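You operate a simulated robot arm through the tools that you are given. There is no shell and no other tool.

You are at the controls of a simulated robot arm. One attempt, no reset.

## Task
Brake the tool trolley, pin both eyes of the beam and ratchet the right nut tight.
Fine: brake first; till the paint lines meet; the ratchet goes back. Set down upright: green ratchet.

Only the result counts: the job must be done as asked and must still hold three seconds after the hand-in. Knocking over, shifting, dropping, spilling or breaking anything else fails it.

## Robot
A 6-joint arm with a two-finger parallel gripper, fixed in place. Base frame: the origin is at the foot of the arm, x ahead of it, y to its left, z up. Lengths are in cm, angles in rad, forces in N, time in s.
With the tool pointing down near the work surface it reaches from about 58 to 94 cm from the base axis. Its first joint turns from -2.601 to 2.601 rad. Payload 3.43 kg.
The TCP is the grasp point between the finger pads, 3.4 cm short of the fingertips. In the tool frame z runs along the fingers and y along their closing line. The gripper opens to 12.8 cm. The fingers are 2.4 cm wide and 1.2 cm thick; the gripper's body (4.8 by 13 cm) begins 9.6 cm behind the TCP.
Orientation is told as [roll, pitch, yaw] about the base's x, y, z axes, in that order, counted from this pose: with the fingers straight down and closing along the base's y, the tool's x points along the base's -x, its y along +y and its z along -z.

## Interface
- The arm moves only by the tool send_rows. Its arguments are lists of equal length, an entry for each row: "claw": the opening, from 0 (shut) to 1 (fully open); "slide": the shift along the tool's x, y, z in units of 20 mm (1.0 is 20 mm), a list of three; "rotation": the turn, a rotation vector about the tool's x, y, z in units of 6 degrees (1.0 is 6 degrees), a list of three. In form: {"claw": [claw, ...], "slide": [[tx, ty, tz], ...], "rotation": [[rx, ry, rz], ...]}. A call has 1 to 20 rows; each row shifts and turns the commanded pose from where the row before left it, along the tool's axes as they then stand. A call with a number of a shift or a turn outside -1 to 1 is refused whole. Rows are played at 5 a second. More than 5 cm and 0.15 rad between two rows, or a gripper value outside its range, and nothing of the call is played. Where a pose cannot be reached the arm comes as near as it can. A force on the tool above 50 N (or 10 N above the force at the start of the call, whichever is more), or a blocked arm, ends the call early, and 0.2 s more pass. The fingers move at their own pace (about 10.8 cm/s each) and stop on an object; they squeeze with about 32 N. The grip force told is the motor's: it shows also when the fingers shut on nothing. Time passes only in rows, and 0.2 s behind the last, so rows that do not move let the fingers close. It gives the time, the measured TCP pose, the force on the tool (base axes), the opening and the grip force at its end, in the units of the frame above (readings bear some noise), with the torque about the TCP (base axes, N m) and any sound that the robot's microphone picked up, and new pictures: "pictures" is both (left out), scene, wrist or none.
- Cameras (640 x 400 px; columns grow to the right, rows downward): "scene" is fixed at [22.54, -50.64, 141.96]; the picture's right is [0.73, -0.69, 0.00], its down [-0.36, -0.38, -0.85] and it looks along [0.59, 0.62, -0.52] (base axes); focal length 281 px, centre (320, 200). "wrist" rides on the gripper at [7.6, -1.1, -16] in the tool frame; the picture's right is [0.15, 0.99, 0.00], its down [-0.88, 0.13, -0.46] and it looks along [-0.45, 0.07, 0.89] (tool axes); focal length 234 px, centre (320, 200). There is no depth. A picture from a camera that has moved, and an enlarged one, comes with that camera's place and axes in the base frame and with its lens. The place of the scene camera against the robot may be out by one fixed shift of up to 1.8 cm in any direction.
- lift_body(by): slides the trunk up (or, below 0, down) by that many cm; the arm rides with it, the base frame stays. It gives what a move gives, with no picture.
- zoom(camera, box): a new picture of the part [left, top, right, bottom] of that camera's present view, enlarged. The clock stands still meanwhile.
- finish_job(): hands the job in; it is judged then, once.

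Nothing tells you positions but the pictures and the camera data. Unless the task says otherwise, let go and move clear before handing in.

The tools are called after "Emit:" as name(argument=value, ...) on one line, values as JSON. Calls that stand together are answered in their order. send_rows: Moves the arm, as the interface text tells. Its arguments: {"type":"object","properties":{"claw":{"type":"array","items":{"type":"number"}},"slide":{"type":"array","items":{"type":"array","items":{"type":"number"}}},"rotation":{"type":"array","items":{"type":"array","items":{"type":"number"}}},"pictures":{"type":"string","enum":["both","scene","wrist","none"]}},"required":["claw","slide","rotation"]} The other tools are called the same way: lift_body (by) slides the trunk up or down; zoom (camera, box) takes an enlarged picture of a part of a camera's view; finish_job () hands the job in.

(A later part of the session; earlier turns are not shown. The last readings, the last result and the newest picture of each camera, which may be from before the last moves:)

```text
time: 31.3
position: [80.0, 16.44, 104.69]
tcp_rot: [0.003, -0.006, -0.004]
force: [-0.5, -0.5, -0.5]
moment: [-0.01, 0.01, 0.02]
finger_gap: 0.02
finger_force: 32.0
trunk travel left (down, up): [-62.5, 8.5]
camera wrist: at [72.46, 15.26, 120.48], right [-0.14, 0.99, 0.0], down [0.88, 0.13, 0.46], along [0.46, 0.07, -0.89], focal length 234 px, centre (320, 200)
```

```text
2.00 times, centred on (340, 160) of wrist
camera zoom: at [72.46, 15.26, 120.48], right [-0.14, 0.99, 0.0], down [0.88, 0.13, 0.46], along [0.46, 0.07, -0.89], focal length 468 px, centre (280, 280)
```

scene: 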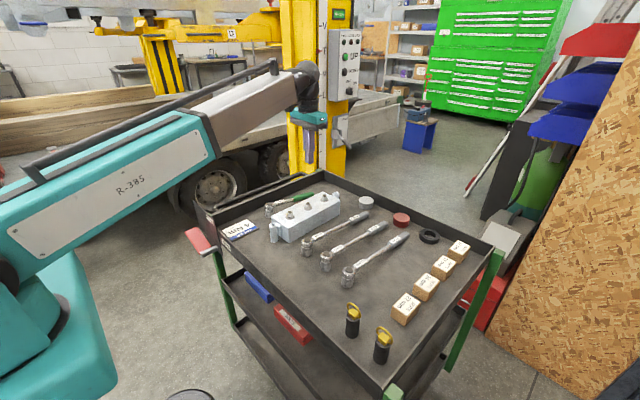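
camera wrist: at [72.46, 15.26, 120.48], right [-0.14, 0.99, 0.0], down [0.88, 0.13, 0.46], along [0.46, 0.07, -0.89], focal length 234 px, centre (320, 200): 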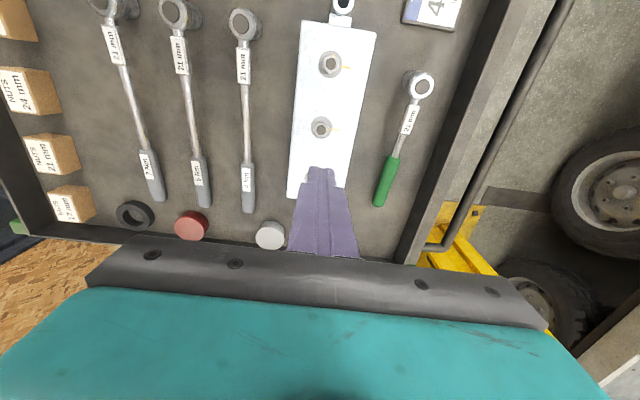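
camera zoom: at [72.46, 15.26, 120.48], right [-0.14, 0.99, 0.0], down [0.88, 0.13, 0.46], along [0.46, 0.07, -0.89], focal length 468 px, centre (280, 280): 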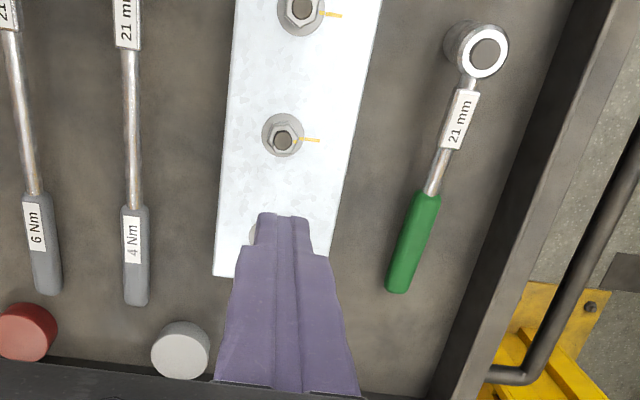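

The fingers hide the far eye, so I open the gripper to look between them.

Emit:
send_rows(claw=[1, 1, 1, 1], slide=[[0, 0, 0], [0, 0, 0], [0, 0, 0], [0, 0, 0]], rotation=[[0, 0, 0], [0, 0, 0], [0, 0, 0], [0, 0, 0]], pictures="none")

Emit:
zoom(camera="wrist", box=[240, 0, 448, 130])

Emit:
zoom(camera="wrist", box=[240, 120, 448, 250])

```text
time: 32.3
position: [80.17, 16.47, 104.75]
tcp_rot: [0.002, -0.008, -0.002]
force: [0.1, -0.1, 0.5]
moment: [0.02, 0.03, -0.03]
finger_gap: 12.83
finger_force: 0.0
trunk travel left (down, up): [-62.5, 8.5]
```

```text
3.08 times, centred on (344, 65) of wrist
camera zoom: at [72.45, 15.25, 120.49], right [-0.14, 0.99, 0.0], down [0.88, 0.13, 0.46], along [0.46, 0.07, -0.89], focal length 720 px, centre (246, 615)
```

zoom: 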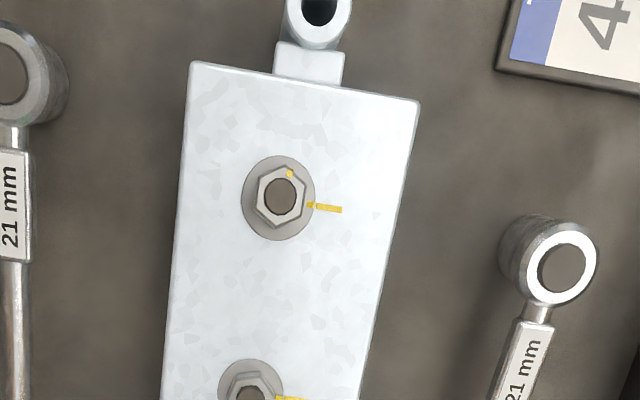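

```text
3.08 times, centred on (344, 185) of wrist
camera zoom: at [72.45, 15.25, 120.49], right [-0.14, 0.99, 0.0], down [0.88, 0.13, 0.46], along [0.46, 0.07, -0.89], focal length 720 px, centre (246, 246)
```

zoom: 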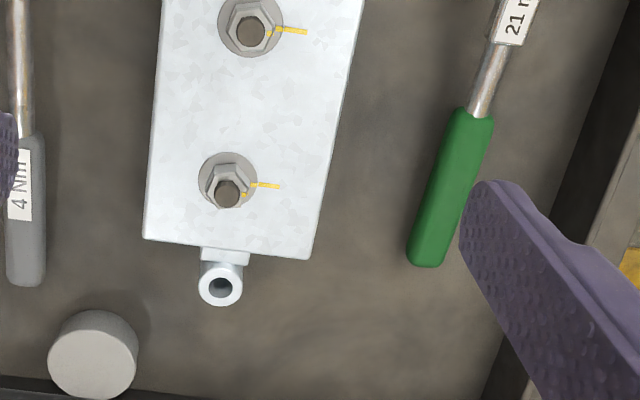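

T nut needs about 75° clockwise; the other two are aligned. Eyes are at about (63.8, 17.0) and (94.6, 17.0). I test the reach over the far eye.

Emit:
send_rows(claw=[1, 1, 1, 1, 1, 1, 1, 1, 1, 1, 1, 1], slide=[[-0.3, 0, 0], [-0.7, 0, 0.3], [-1, 0, 0.5], [-1, 0, 0.5], [-1, 0, 0.5], [-1, 0, 0.5], [-1, 0, 0.5], [-0.8, 0.1, 0.5], [-0.4, 0.1, 1], [0, 0, 1], [0, 0, 0.7], [0, 0, 0.4]], rotation=[[0, 0, 0], [0, 0, 0], [0, 0, 0], [0, 0, 0], [0, 0, 0], [0, 0, 0], [0, 0, 0], [0, 0, 0], [0, 0, 0], [0, 0, 0], [0, 0, 0], [0, 0, 0]])

```text
time: 34.9
position: [93.14, 16.55, 91.86]
tcp_rot: [0.002, -0.006, -0.001]
force: [0.3, -0.1, -0.3]
moment: [-0.02, 0.0, -0.01]
finger_gap: 12.79
finger_force: 0.1
out of reach, approached as far as the arm can: row 8, 9
trunk travel left (down, up): [-62.5, 8.5]
camera wrist: at [85.55, 15.43, 107.63], right [-0.14, 0.99, 0.0], down [0.88, 0.13, 0.46], along [0.46, 0.07, -0.89], focal length 234 px, centre (320, 200)
```

scene: 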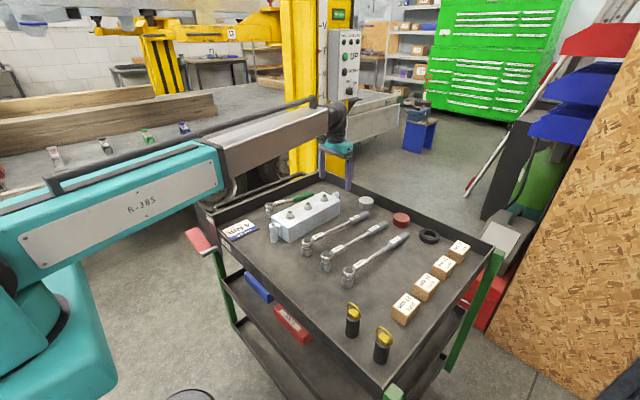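
wrist: 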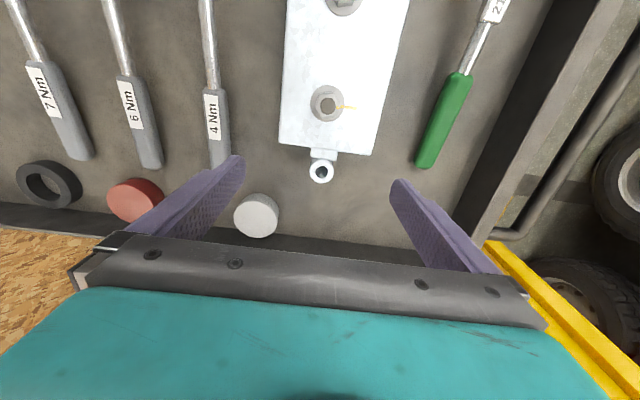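

Rows 8–9 ran out at the higher level; I try the remaining 1.5 cm from this lower height.

Emit:
send_rows(claw=[1, 1, 1, 1], slide=[[-0.2, 0, 0], [-0.3, 0.1, 0], [-0.3, 0.1, 0], [0, 0, 0]], rotation=[[0, 0, 0], [0, 0, 0], [0, 0, 0], [0, 0, 0]])

Emit:
zoom(camera="wrist", box=[270, 70, 398, 190])

```text
time: 35.9
position: [93.2, 16.64, 91.86]
tcp_rot: [0.003, -0.009, -0.001]
force: [1.2, 0.1, 0.8]
moment: [0.0, 0.0, 0.02]
finger_gap: 12.8
finger_force: 0.0
out of reach, approached as far as the arm can: row 2, 3
trunk travel left (down, up): [-62.5, 8.5]
camera wrist: at [85.68, 15.38, 107.64], right [-0.14, 0.99, 0.0], down [0.88, 0.13, 0.46], along [0.46, 0.07, -0.89], focal length 234 px, centre (320, 200)
```

scene: 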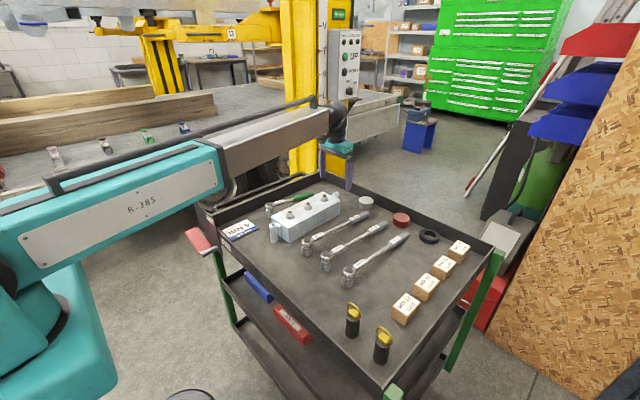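
wrist: 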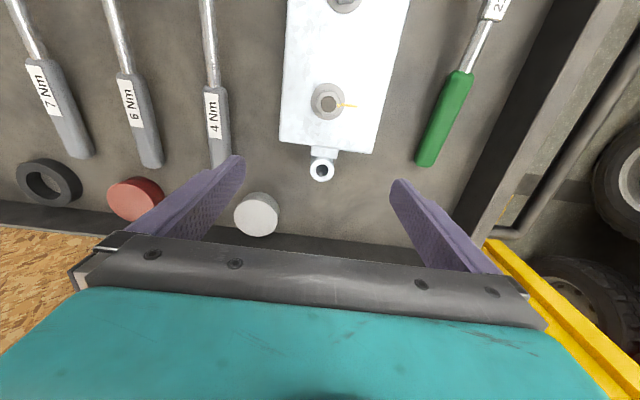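

```text
3.33 times, centred on (334, 130) of wrist
camera zoom: at [85.68, 15.38, 107.64], right [-0.14, 0.99, 0.0], down [0.88, 0.13, 0.46], along [0.46, 0.07, -0.89], focal length 781 px, centre (273, 433)
```

zoom: 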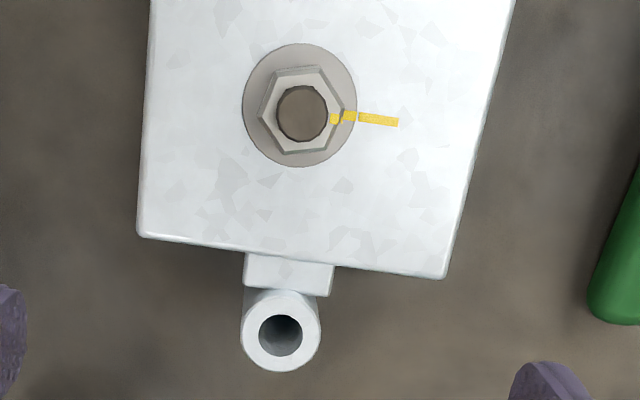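

The reach tops out ~1.5 cm short with a vertical tool, so the far pin must be carried with the tool tilted ~10° about its closing line. I'll grasp that pin with the same tilt. I now return above the pins.

Emit:
send_rows(claw=[1, 0.5, 0.5, 0.5, 0.5, 0.5, 0.5, 0.5, 0.5, 0.5, 0.5, 0.5, 0.5, 0.5, 0.5, 0.5, 0.5, 0.5, 0.5, 0.5], slide=[[0.3, 0, -0.5], [0.8, 0, -1], [1, -0.5, -1], [1, -1, -1], [1, -1, -1], [1, -1, -1], [1, -1, -0.5], [0.75, -1, 0], [0.75, -1, 0], [0.75, -1, 0], [0.75, -1, 0], [0.75, -1, 0], [0.75, -1, 0], [0.75, -1, 0], [0.75, -1, 0], [0.75, -1, 0], [0.75, -1, 0], [0.75, -1, 0], [0.75, -1, 0], [0.75, -1, 0]], rotation=[[0, 0, 0], [0, 0, 0], [0, 0, 0], [0, 0, 0], [0, 0, 0], [0, 0, 0], [0, 0, 0], [0, 0, 0], [0, 0, 0], [0, 0, 0], [0, 0, 0], [0, 0, 0], [0, 0, 0], [0, 0, 0], [0, 0, 0], [0, 0, 0], [0, 0, 0], [0, 0, 0], [0, 0, 0], [0, 0, 0]], pictures="none")

Emit:
send_rows(claw=[0.5, 0.5, 0.5, 0.5, 0.5, 0.5, 0.5, 0.5, 0.5, 0.5, 0.5, 0.5, 0.5, 0.5, 0.5, 0.5, 0.5, 0.5, 0.5], slide=[[0, -1, 0], [0, -1, 0], [0, -0.5, 0], [0, 0, 0], [0, 0, 0], [0, 0, 0], [0, 0, 0], [0, 0, 0], [0, 0, 0], [0, 0, 0], [0, 0, 0], [0, 0, 0], [0, 0, 0], [0, 0, 0], [0, 0, 0], [0, 0, 0], [0, 0, 0], [0, 0, 0], [0, 0, 0]], rotation=[[0, 0, 0], [0, 0, 0], [0, 0, -0.2], [0, 0, -0.6], [0, 0, -1], [0, 0, -1], [0, 0, -1], [0, 0, -1], [0, 0, -1], [0, 0, -1], [0, 0, -1], [0, 0, -1], [0, 0, -1], [0, 0, -1], [0, 0, -1], [0, 0, -1], [0, 0, -1], [0, 0, -0.8], [0, 0, -0.4]])

```text
time: 40.1
position: [61.38, -18.52, 103.64]
tcp_rot: [0.002, -0.008, -0.003]
force: [-0.2, -0.2, -0.5]
moment: [-0.02, 0.02, -0.01]
finger_gap: 6.4
finger_force: 0.1
trunk travel left (down, up): [-62.5, 8.5]
```

```text
time: 44.1
position: [61.42, -23.36, 103.55]
tcp_rot: [-0.007, -0.003, 1.57]
force: [-0.2, 0.2, -0.1]
moment: [0.02, -0.02, -0.02]
finger_gap: 6.39
finger_force: 0.0
trunk travel left (down, up): [-62.5, 8.5]
camera wrist: at [62.53, -31.08, 119.44], right [-0.99, -0.15, -0.01], down [-0.13, 0.88, 0.46], along [-0.06, 0.45, -0.89], focal length 234 px, centre (320, 200)
```

scene: 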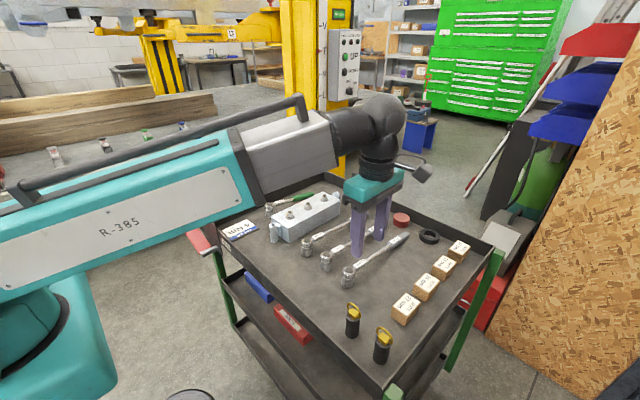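
wrist: 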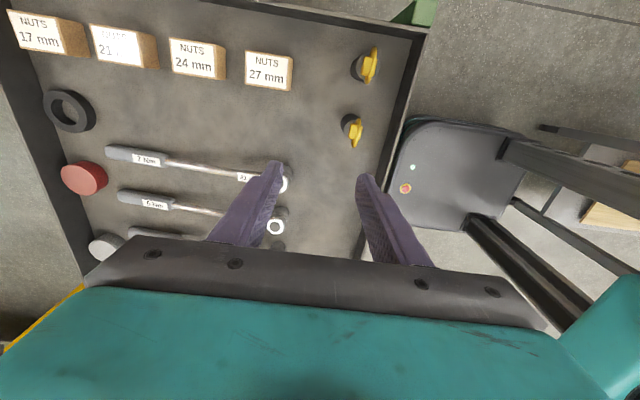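

Emit:
zoom(camera="wrist", box=[310, 30, 422, 170])

```text
2.86 times, centred on (366, 100) of wrist
camera zoom: at [62.53, -31.08, 119.44], right [-0.99, -0.15, -0.01], down [-0.13, 0.88, 0.46], along [-0.06, 0.45, -0.89], focal length 669 px, centre (189, 486)
```

zoom: 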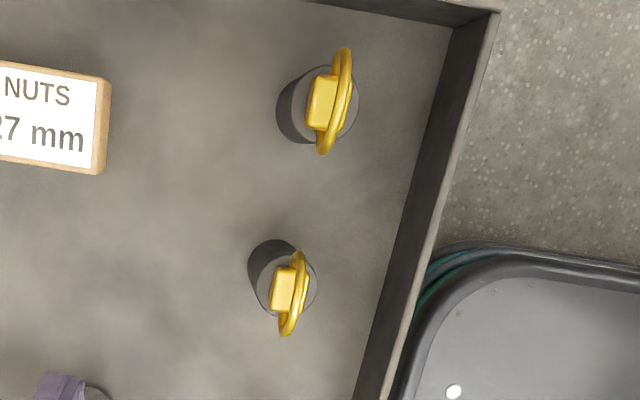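

Pins located: B at (56.55, −25.43), A at (56.5, −33.55), socket tops near z 84. I move above pin B and tilt 10° about the closing line.

Emit:
send_rows(claw=[0.5, 0.5, 0.5, 0.5, 0.5, 0.5, 0.5, 0.5], slide=[[0.3, 0.4, 0.4], [0.4, 0.6, 0.8], [0.4, 0.6, 0.9], [0.4, 0.5, 0.9], [0.3, 0.33, 0.8], [0, 0, 0.5], [0, 0, 0], [0, 0, 0]], rotation=[[0, 0, 0], [0, 0, 0], [0, 0, 0], [0, 0, 0], [0, -0.4, 0], [0, -0.6, 0], [0, -0.667, 0], [0, 0, 0]])

Emit:
zoom(camera="wrist", box=[240, 60, 400, 220])

Emit:
zoom(camera="scene", box=[310, 240, 410, 370])

```text
time: 45.9
position: [56.51, -27.01, 94.94]
tcp_rot: [-0.007, -0.177, 1.569]
force: [-0.5, 0.3, 0.5]
moment: [0.0, 0.0, -0.01]
finger_gap: 6.39
finger_force: 0.1
trunk travel left (down, up): [-62.5, 8.5]
camera wrist: at [57.67, -37.28, 109.19], right [-0.99, -0.14, -0.03], down [-0.13, 0.79, 0.6], along [-0.06, 0.6, -0.8], focal length 234 px, centre (320, 200)
```

scene: 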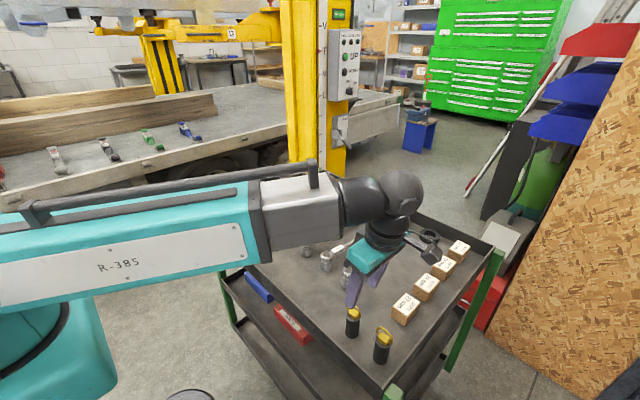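
wrist: 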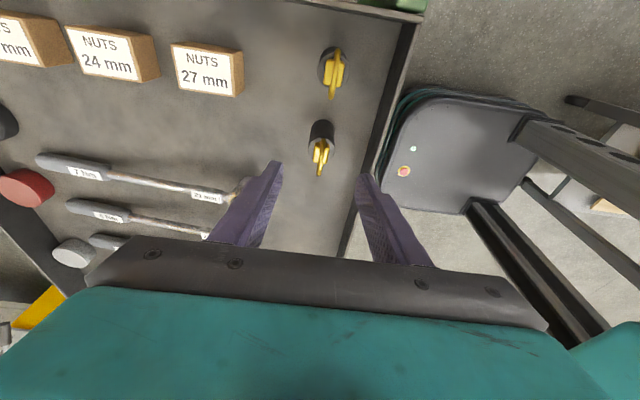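

```text
2.50 times, centred on (320, 140) of wrist
camera zoom: at [57.67, -37.28, 109.19], right [-0.99, -0.14, -0.03], down [-0.13, 0.79, 0.6], along [-0.06, 0.6, -0.8], focal length 585 px, centre (320, 350)
```

zoom: 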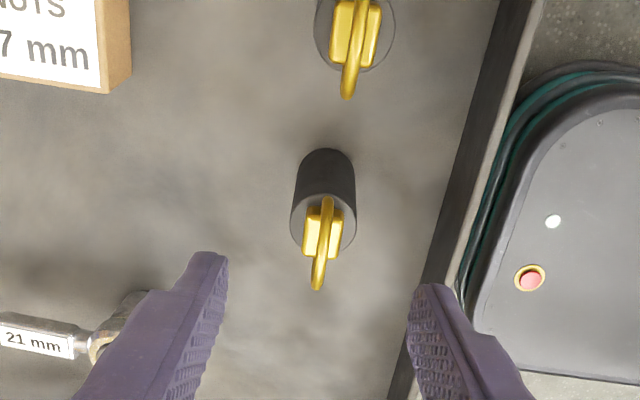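

```text
3.08 times, centred on (360, 305) of scene
camera zoom: at [22.54, -50.64, 141.96], right [0.73, -0.69, 0.0], down [-0.36, -0.38, -0.85], along [0.59, 0.62, -0.52], focal length 864 px, centre (197, -123)
```

zoom: 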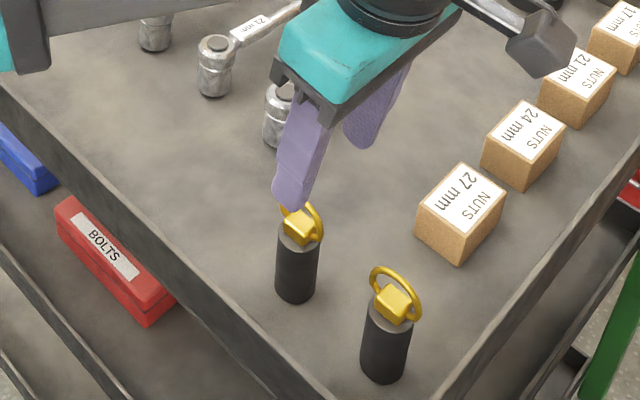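

Alignment looks right. I descend along the fingers to the pin head.

Emit:
send_rows(claw=[0.5, 0.5, 0.5, 0.5, 0.5, 0.5], slide=[[0.1, 0, 0.4], [0, 0, 0.8], [0, 0, 0.9], [0, 0, 0.8], [0, 0, 0.5], [0, 0, 0.15]], rotation=[[0, 0, 0], [0, 0, 0], [0, 0, 0], [0, 0, 0], [0, 0, 0], [0, 0, 0]])

Emit:
zoom(camera="wrist", box=[240, 100, 400, 240])

Emit:
zoom(camera="scene", box=[310, 270, 410, 370])

```text
time: 47.3
position: [56.58, -26.0, 87.88]
tcp_rot: [-0.007, -0.176, 1.569]
force: [0.3, 1.4, -0.2]
moment: [-0.02, -0.01, -0.01]
finger_gap: 6.38
finger_force: 0.0
trunk travel left (down, up): [-62.5, 8.5]
camera wrist: at [57.73, -36.2, 102.15], right [-0.99, -0.14, -0.03], down [-0.13, 0.79, 0.6], along [-0.06, 0.6, -0.8], focal length 234 px, centre (320, 200)
```

scene: 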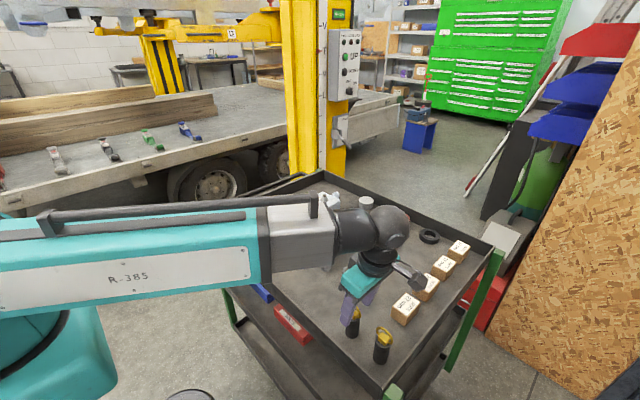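
wrist: 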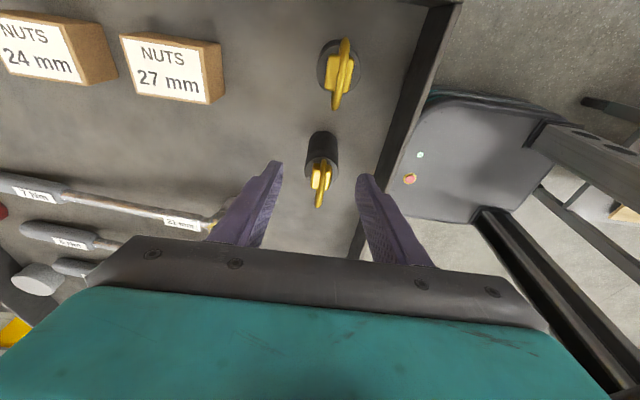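

```text
2.86 times, centred on (320, 170) of wrist
camera zoom: at [57.73, -36.2, 102.15], right [-0.99, -0.14, -0.03], down [-0.13, 0.79, 0.6], along [-0.06, 0.6, -0.8], focal length 669 px, centre (320, 286)
```

zoom: 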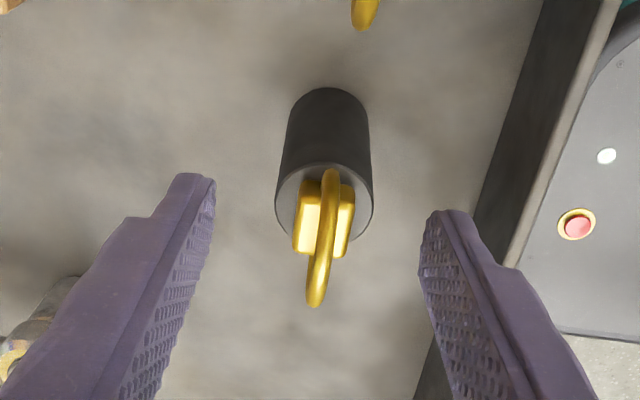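

```text
4.00 times, centred on (360, 320) of scene
camera zoom: at [22.54, -50.64, 141.96], right [0.73, -0.69, 0.0], down [-0.36, -0.38, -0.85], along [0.59, 0.62, -0.52], focal length 1123 px, centre (160, -280)
```

zoom: 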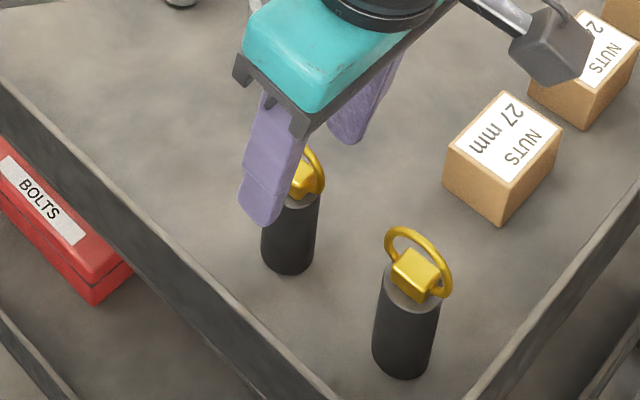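

Fingers straddle the head with a ~2 mm offset. I correct that and close.

Emit:
send_rows(claw=[0.5, 0.3, 0.2, 0.15, 0.1, 0.05, 0, 0, 0], slide=[[0, 0.08, 0], [0, 0, 0], [0, 0, 0], [0, 0, 0], [0, 0, 0], [0, 0, 0], [0, 0, 0], [0, 0, 0], [0, 0, 0]], rotation=[[0, 0, 0], [0, 0, 0], [0, 0, 0], [0, 0, 0], [0, 0, 0], [0, 0, 0], [0, 0, 0], [0, 0, 0], [0, 0, 0]])

Emit:
zoom(camera="wrist", box=[240, 100, 400, 240])

```text
time: 49.3
position: [56.56, -25.97, 87.8]
tcp_rot: [-0.006, -0.177, 1.569]
force: [0.5, 0.0, 0.7]
moment: [0.0, -0.02, -0.01]
finger_gap: 1.68
finger_force: 32.3
trunk travel left (down, up): [-62.5, 8.5]
camera wrist: at [57.6, -36.21, 102.18], right [-0.99, -0.14, -0.03], down [-0.13, 0.79, 0.6], along [-0.06, 0.6, -0.8], focal length 234 px, centre (320, 200)
```

scene: 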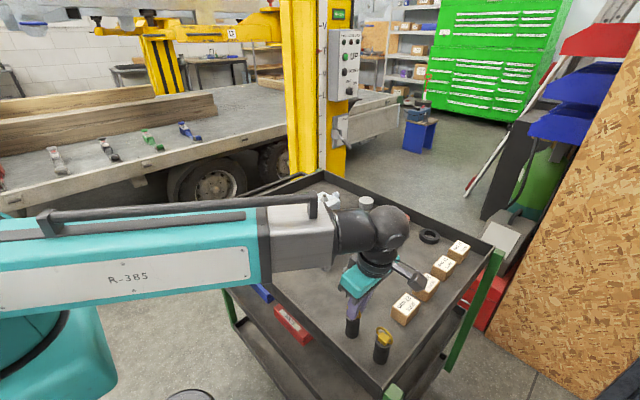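
wrist: 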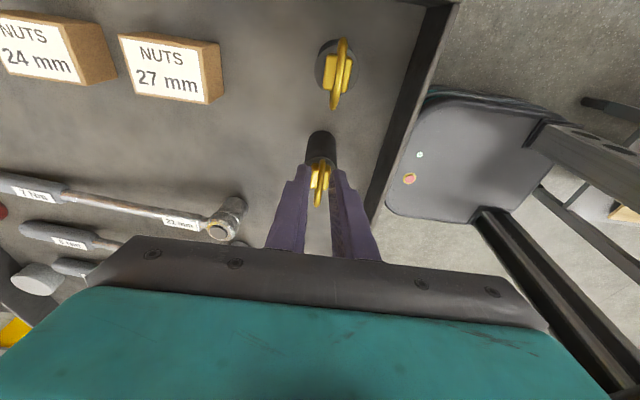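

```text
2.86 times, centred on (320, 170) of wrist
camera zoom: at [57.6, -36.21, 102.18], right [-0.99, -0.14, -0.03], down [-0.13, 0.79, 0.6], along [-0.06, 0.6, -0.8], focal length 669 px, centre (320, 286)
```

zoom: 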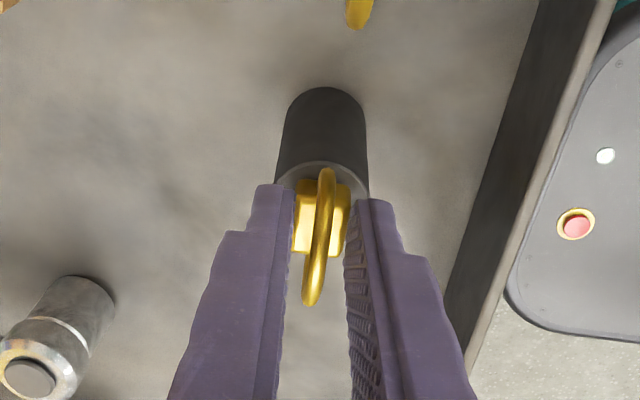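

Gripped (1.68 cm). I lift the pin straight up out of its socket.

Emit:
send_rows(claw=[0, 0, 0, 0, 0, 0, 0, 0, 0], slide=[[-0.035, 0, -0.197], [-0.07, 0, -0.394], [-0.141, 0, -0.787], [-0.176, 0, -0.984], [-0.176, 0, -0.984], [-0.176, 0, -0.984], [-0.176, 0, -0.984], [-0.141, 0, -0.787], [-0.07, 0, -0.394]], rotation=[[0, 0, 0], [0, 0, 0], [0, 0, 0], [0, 0, 0], [0, 0, 0], [0, 0, 0], [0, 0, 0], [0, 0, 0], [0, 0, 0]])

Emit:
zoom(camera="wrist", box=[240, 100, 400, 240])

Emit:
zoom(camera="scene", box=[290, 220, 430, 370])

```text
time: 51.3
position: [56.31, -25.93, 101.1]
tcp_rot: [-0.003, -0.176, 1.57]
force: [-1.1, 0.0, -1.4]
moment: [0.01, 0.0, 0.02]
finger_gap: 1.67
finger_force: 31.9
trunk travel left (down, up): [-62.5, 8.5]
camera wrist: at [57.49, -36.2, 115.41], right [-0.99, -0.14, -0.03], down [-0.13, 0.79, 0.6], along [-0.06, 0.6, -0.8], focal length 234 px, centre (320, 200)
```

scene: 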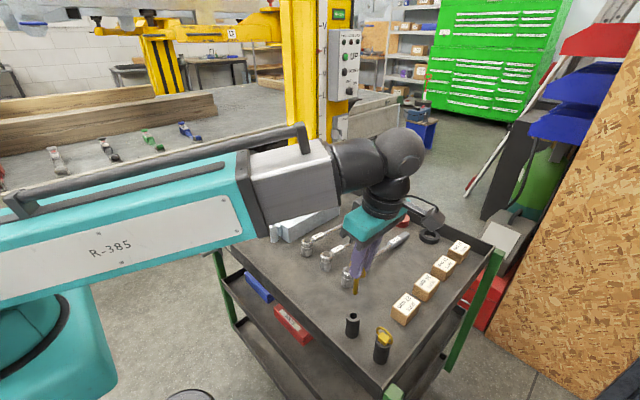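
wrist: 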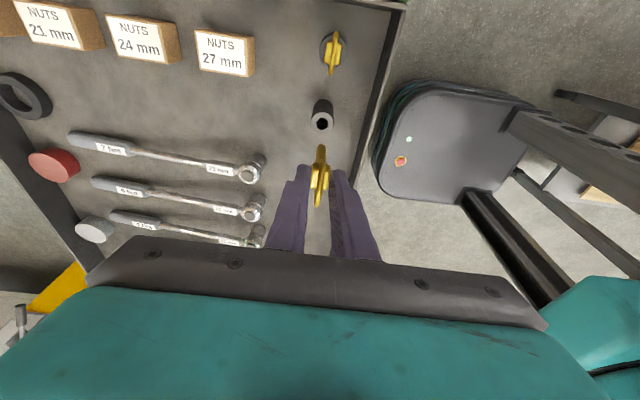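

```text
2.86 times, centred on (320, 170) of wrist
camera zoom: at [57.49, -36.2, 115.41], right [-0.99, -0.14, -0.03], down [-0.13, 0.79, 0.6], along [-0.06, 0.6, -0.8], focal length 669 px, centre (320, 286)
```

zoom: 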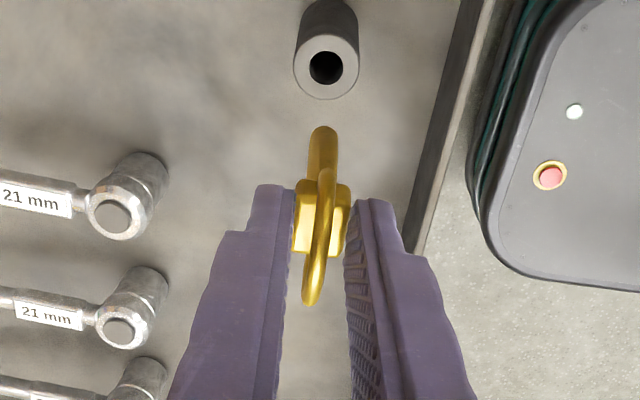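

```text
2.67 times, centred on (360, 295) of scene
camera zoom: at [22.54, -50.64, 141.96], right [0.73, -0.69, 0.0], down [-0.36, -0.38, -0.85], along [0.59, 0.62, -0.52], focal length 749 px, centre (213, -53)
```

zoom: 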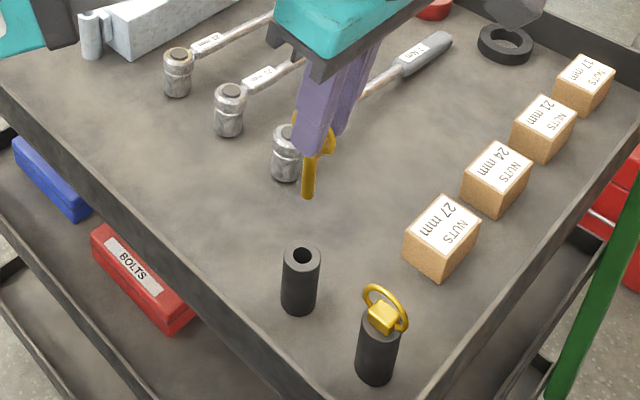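

Pin is out and vertical in the tilted grip. I move toward the tray's centre, then turn the hand −90° about the vertical, keeping the tilt.

Emit:
send_rows(claw=[0, 0, 0, 0, 0, 0, 0, 0, 0, 0], slide=[[-0.3, -0.3, 0.053], [-0.689, -0.7, 0.123], [-0.984, -1, 0.176], [-0.984, -1, 0.176], [-0.984, -1, 0.176], [-0.984, -1, 0.176], [-0.984, -1, 0.176], [-0.984, -1, 0.176], [-0.689, -0.7, 0.123], [-0.3, -0.3, 0.053]], rotation=[[0, 0, 0], [0, 0, 0], [0, 0, 0], [0, 0, 0], [0, 0, 0], [0, 0, 0], [0, 0, 0], [0, 0, 0], [0, 0, 0], [0, 0, 0]], pictures="none")

Emit:
send_rows(claw=[0, 0, 0, 0, 0, 0, 0, 0, 0, 0, 0, 0, 0, 0, 0, 0, 0], slide=[[0, 0, 0], [0, 0, 0], [0, 0, 0], [0, 0, 0], [0, 0, 0], [0, 0, 0], [0, 0, 0], [0, 0, 0], [0, 0, 0], [0, 0, 0], [0, 0, 0], [0, 0, 0], [0, 0, 0], [0, 0, 0], [0, 0, 0], [0, 0, 0], [0, 0, 0]], rotation=[[0.053, 0, 0.295], [0.123, 0, 0.689], [0.176, 0, 0.984], [0.176, 0, 0.984], [0.176, 0, 0.984], [0.176, 0, 0.984], [0.176, 0, 0.984], [0.176, 0, 0.984], [0.176, 0, 0.984], [0.176, 0, 0.984], [0.176, 0, 0.984], [0.176, 0, 0.984], [0.176, 0, 0.984], [0.176, 0, 0.984], [0.176, 0, 0.984], [0.123, 0, 0.689], [0.053, 0, 0.295]])

```text
time: 53.5
position: [72.38, -9.95, 101.19]
tcp_rot: [-0.007, -0.176, 1.569]
force: [-0.4, 1.3, -0.6]
moment: [0.0, -0.01, 0.0]
finger_gap: 1.67
finger_force: 32.4
trunk travel left (down, up): [-62.5, 8.5]
```

```text
time: 57.1
position: [72.34, -9.96, 101.23]
tcp_rot: [-0.001, -0.184, -0.002]
force: [-0.4, 0.4, -1.3]
moment: [0.03, 0.0, 0.04]
finger_gap: 1.67
finger_force: 32.1
trunk travel left (down, up): [-62.5, 8.5]
camera wrist: at [62.17, -11.02, 115.44], right [-0.14, 0.99, -0.03], down [0.78, 0.13, 0.61], along [0.61, 0.06, -0.79], focal length 234 px, centre (320, 200)
```

scene: 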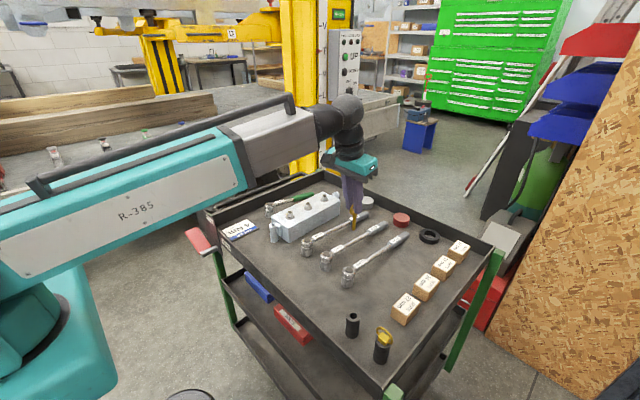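
wrist: 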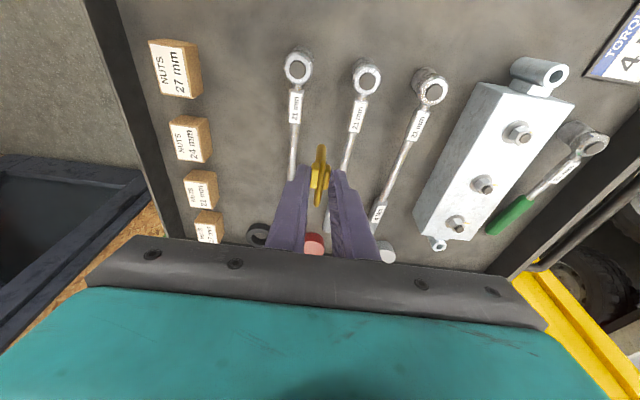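

Tilt kept (−0.18). I now carry the pin to above the far eye.

Emit:
send_rows(claw=[0, 0, 0, 0, 0, 0, 0, 0, 0, 0, 0, 0, 0, 0, 0, 0], slide=[[-0.229, 0.29, 0.041], [-0.534, 0.67, 0.095], [-0.763, 0.96, 0.136], [-0.763, 0.96, 0.136], [-0.763, 0.96, 0.136], [-0.763, 0.96, 0.136], [-0.763, 0.96, 0.136], [-0.763, 0.96, 0.136], [-0.763, 0.96, 0.136], [-0.763, 0.96, 0.136], [-0.763, 0.96, 0.136], [-0.763, 0.96, 0.136], [-0.763, 0.96, 0.136], [-0.763, 0.96, 0.136], [-0.534, 0.67, 0.095], [-0.229, 0.29, 0.041]], rotation=[[0, 0.076, 0], [0, 0, 0], [0, 0, 0], [0, 0, 0], [0, 0, 0], [0, 0, 0], [0, 0, 0], [0, 0, 0], [0, 0, 0], [0, 0, 0], [0, 0, 0], [0, 0, 0], [0, 0, 0], [0, 0, 0], [0, 0, 0], [0, 0, 0]])

Emit:
zoom(camera="wrist", box=[240, 80, 400, 240])

Emit:
zoom(camera="scene", box=[290, 140, 390, 220])

```text
time: 60.5
position: [94.29, 17.06, 101.16]
tcp_rot: [-0.003, -0.177, -0.002]
force: [0.3, 0.2, -0.9]
moment: [-0.02, 0.01, 0.0]
finger_gap: 1.68
finger_force: 31.9
trunk travel left (down, up): [-62.5, 8.5]
camera wrist: at [84.08, 15.9, 115.46], right [-0.14, 0.99, -0.03], down [0.79, 0.13, 0.6], along [0.6, 0.06, -0.8], focal length 234 px, centre (320, 200)
```

scene: 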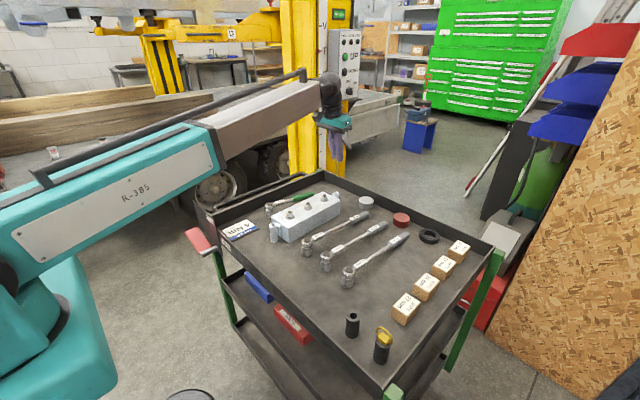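
wrist: 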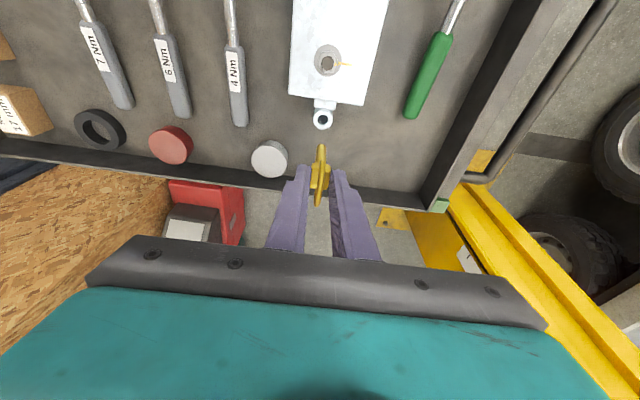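

```text
2.50 times, centred on (320, 160) of wrist
camera zoom: at [84.08, 15.9, 115.46], right [-0.14, 0.99, -0.03], down [0.79, 0.13, 0.6], along [0.6, 0.06, -0.8], focal length 585 px, centre (320, 300)
```

zoom: 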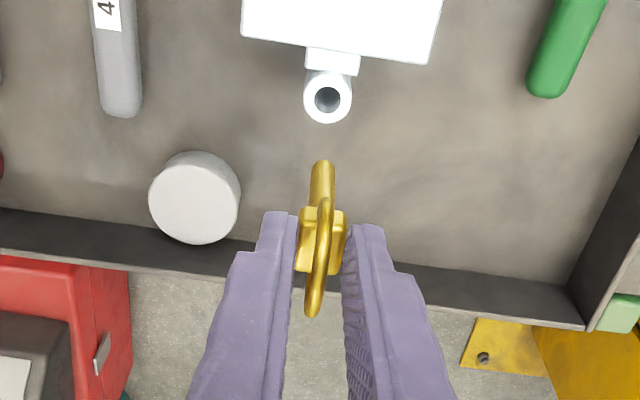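

```text
5.00 times, centred on (340, 180) of scene
camera zoom: at [22.54, -50.64, 141.96], right [0.73, -0.69, 0.0], down [-0.36, -0.38, -0.85], along [0.59, 0.62, -0.52], focal length 1404 px, centre (220, 300)
```

zoom: 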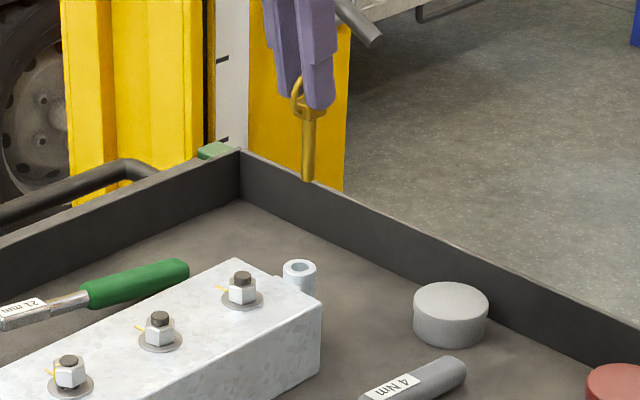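

The tilted tool reaches the far eye. I lower the pin to just above it and re-check alignment.

Emit:
send_rows(claw=[0, 0, 0, 0, 0], slide=[[0.1, 0, 0.4], [0.17, 0, 0.75], [0.17, 0, 0.75], [0.15, 0, 0.65], [0.086, 0, 0.376]], rotation=[[0, 0, 0], [0, 0, 0], [0, 0, 0], [0, 0, 0], [0, 0, 0]])

Emit:
zoom(camera="wrist", box=[280, 110, 360, 210])

Emit:
zoom(camera="scene", box=[310, 160, 370, 210])

```text
time: 61.7
position: [93.91, 16.93, 95.24]
tcp_rot: [-0.001, -0.176, -0.001]
force: [-0.4, -0.7, 0.1]
moment: [-0.03, 0.01, -0.01]
finger_gap: 1.68
finger_force: 32.4
trunk travel left (down, up): [-62.5, 8.5]
camera wrist: at [83.78, 15.82, 109.5], right [-0.14, 0.99, -0.03], down [0.79, 0.13, 0.6], along [0.6, 0.06, -0.8], focal length 234 px, centre (320, 200)
```

scene: 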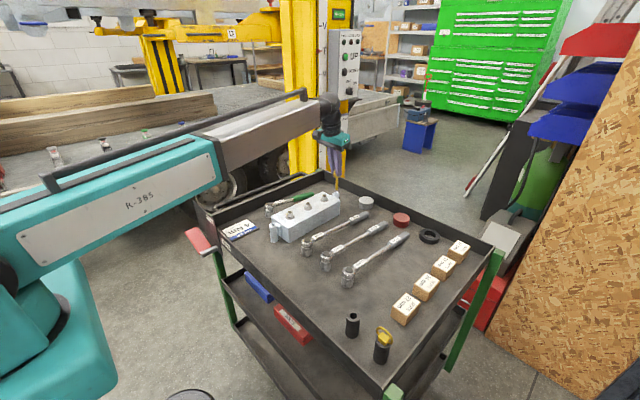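
wrist: 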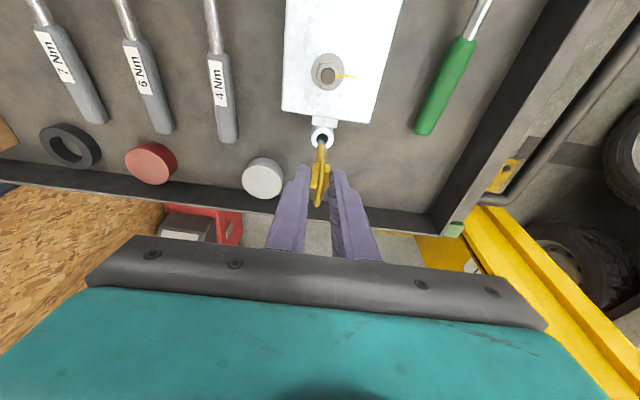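

```text
4.00 times, centred on (320, 160) of wrist
camera zoom: at [83.78, 15.82, 109.5], right [-0.14, 0.99, -0.03], down [0.79, 0.13, 0.6], along [0.6, 0.06, -0.8], focal length 937 px, centre (320, 360)
```

zoom: 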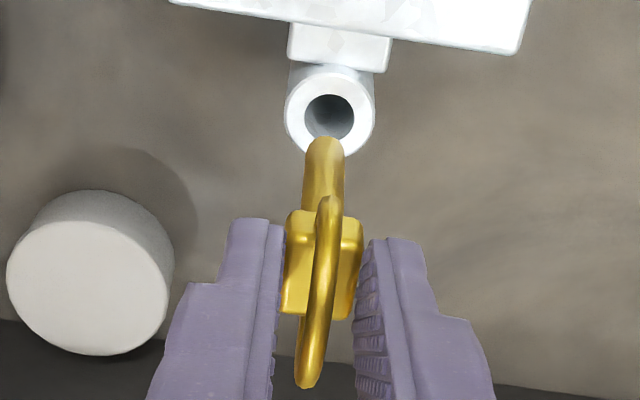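

```text
8.00 times, centred on (340, 185) of scene
camera zoom: at [22.54, -50.64, 141.96], right [0.73, -0.69, 0.0], down [-0.36, -0.38, -0.85], along [0.59, 0.62, -0.52], focal length 2246 px, centre (160, 320)
```

zoom: 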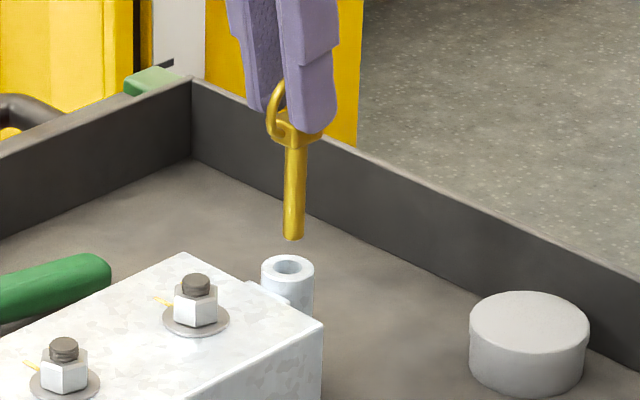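

Two-camera comparison says the pin is ~2 mm too far in x and ~1 mm short in y, with ~1.6 cm gap. I correct and lower to just above the hole.

Emit:
send_rows(claw=[0, 0, 0, 0], slide=[[0.098, 0.04, -0.018], [0.053, 0, 0.3], [0.053, 0, 0.29], [0, 0, 0]], rotation=[[0, 0, 0], [0, 0, 0], [0, 0, 0], [0, 0, 0]], pictures="none")

Emit:
zoom(camera="wrist", box=[280, 110, 360, 210])

Emit:
zoom(camera="scene", box=[310, 160, 370, 210])

```text
time: 62.7
position: [93.8, 17.02, 94.05]
tcp_rot: [-0.001, -0.176, 0.001]
force: [-0.2, -0.2, -0.3]
moment: [0.02, 0.03, 0.0]
finger_gap: 1.71
finger_force: 32.1
trunk travel left (down, up): [-62.5, 8.5]
```

```text
4.00 times, centred on (320, 160) of wrist
camera zoom: at [83.56, 15.9, 108.28], right [-0.14, 0.99, -0.03], down [0.79, 0.13, 0.6], along [0.6, 0.06, -0.8], focal length 937 px, centre (320, 360)
```

zoom: 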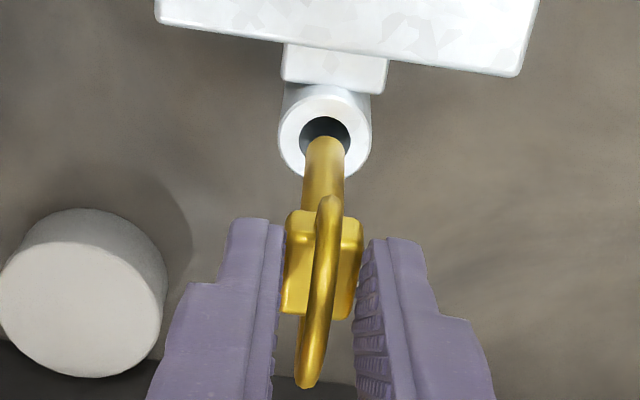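

```text
8.00 times, centred on (340, 185) of scene
camera zoom: at [22.54, -50.64, 141.96], right [0.73, -0.69, 0.0], down [-0.36, -0.38, -0.85], along [0.59, 0.62, -0.52], focal length 2246 px, centre (160, 320)
```

zoom: 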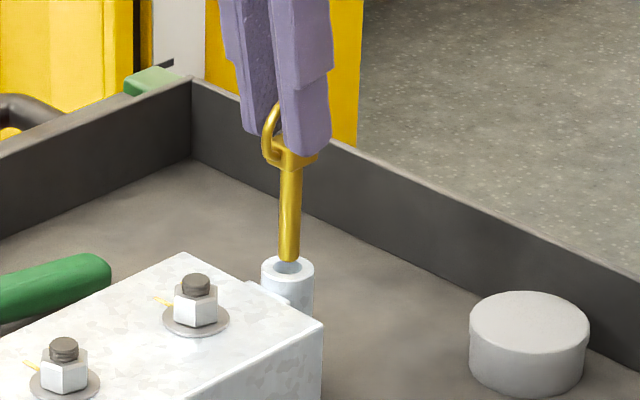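

Pin is centred over the hole. I lower it in slowly, watching the force.

Emit:
send_rows(claw=[0, 0, 0, 0, 0, 0], slide=[[0.035, 0, 0.197], [0.035, 0, 0.197], [0.053, 0, 0.295], [0.053, 0, 0.295], [0.053, 0, 0.295], [0.035, 0, 0.197]], rotation=[[0, 0, 0], [0, 0, 0], [0, 0, 0], [0, 0, 0], [0, 0, 0], [0, 0, 0]], pictures="none")

Emit:
zoom(camera="wrist", box=[280, 110, 360, 210])

Emit:
zoom(camera="scene", box=[310, 160, 370, 210])

```text
time: 64.1
position: [93.59, 17.02, 90.98]
tcp_rot: [-0.002, -0.176, -0.001]
force: [0.0, 0.0, 0.1]
moment: [-0.03, -0.03, 0.02]
finger_gap: 1.68
finger_force: 31.5
trunk travel left (down, up): [-62.5, 8.5]
```

```text
4.00 times, centred on (320, 160) of wrist
camera zoom: at [83.49, 15.92, 105.29], right [-0.14, 0.99, -0.03], down [0.79, 0.13, 0.6], along [0.6, 0.07, -0.8], focal length 937 px, centre (320, 360)
```

zoom: 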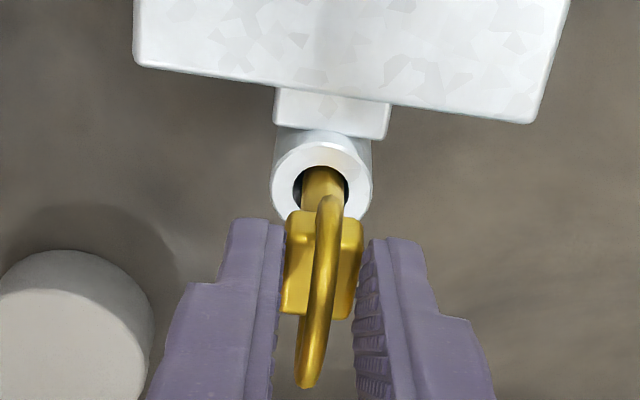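

```text
8.00 times, centred on (340, 185) of scene
camera zoom: at [22.54, -50.64, 141.96], right [0.73, -0.69, 0.0], down [-0.36, -0.38, -0.85], along [0.59, 0.62, -0.52], focal length 2246 px, centre (160, 320)
```

zoom: 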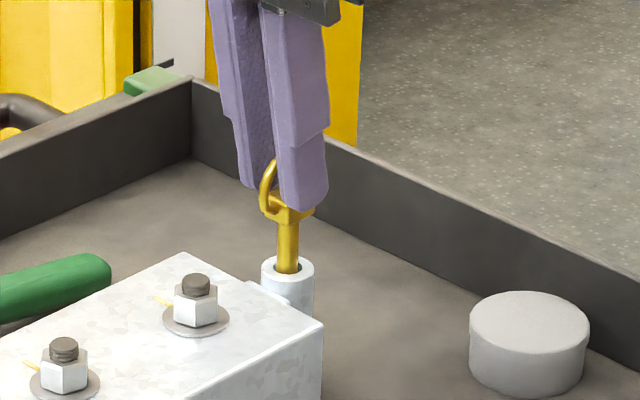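

It slides in without force. I continue until the head seats on the eye.

Emit:
send_rows(claw=[0, 0, 0, 0, 0, 0, 0], slide=[[0.005, 0, 0.3], [0.053, 0, 0.295], [0.053, 0, 0.295], [0.053, 0, 0.295], [0.053, 0, 0.295], [0.035, 0, 0.197], [0.02, 0, 0.1]], rotation=[[0, 0, 0], [0, 0, 0], [0, 0, 0], [0, 0, 0], [0, 0, 0], [0, 0, 0], [0, 0, 0]], pictures="none")

Emit:
zoom(camera="wrist", box=[280, 110, 360, 210])

Emit:
zoom(camera="scene", box=[310, 160, 370, 210])

```text
time: 65.7
position: [93.69, 17.22, 87.79]
tcp_rot: [-0.001, -0.18, 0.0]
force: [3.1, 0.2, 24.4]
moment: [0.02, -0.29, 0.02]
finger_gap: 1.75
finger_force: 31.8
trunk travel left (down, up): [-62.5, 8.5]
```

```text
4.00 times, centred on (320, 160) of wrist
camera zoom: at [83.46, 15.9, 102.04], right [-0.14, 0.99, -0.03], down [0.78, 0.13, 0.61], along [0.6, 0.07, -0.79], focal length 937 px, centre (320, 360)
```

zoom: 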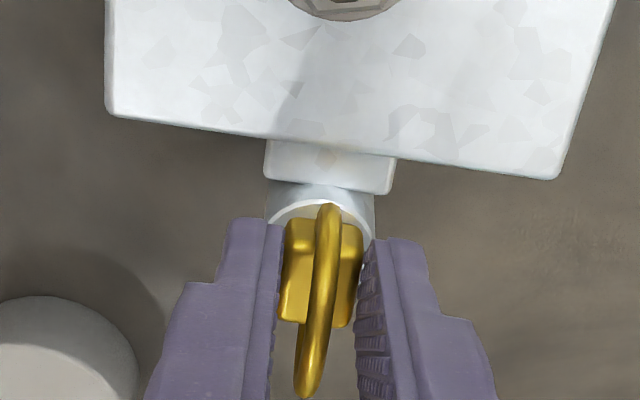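

```text
8.00 times, centred on (340, 185) of scene
camera zoom: at [22.54, -50.64, 141.96], right [0.73, -0.69, 0.0], down [-0.36, -0.38, -0.85], along [0.59, 0.62, -0.52], focal length 2246 px, centre (160, 320)
```

zoom: 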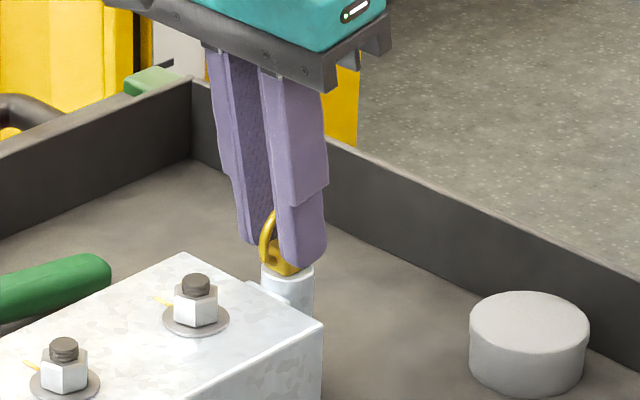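

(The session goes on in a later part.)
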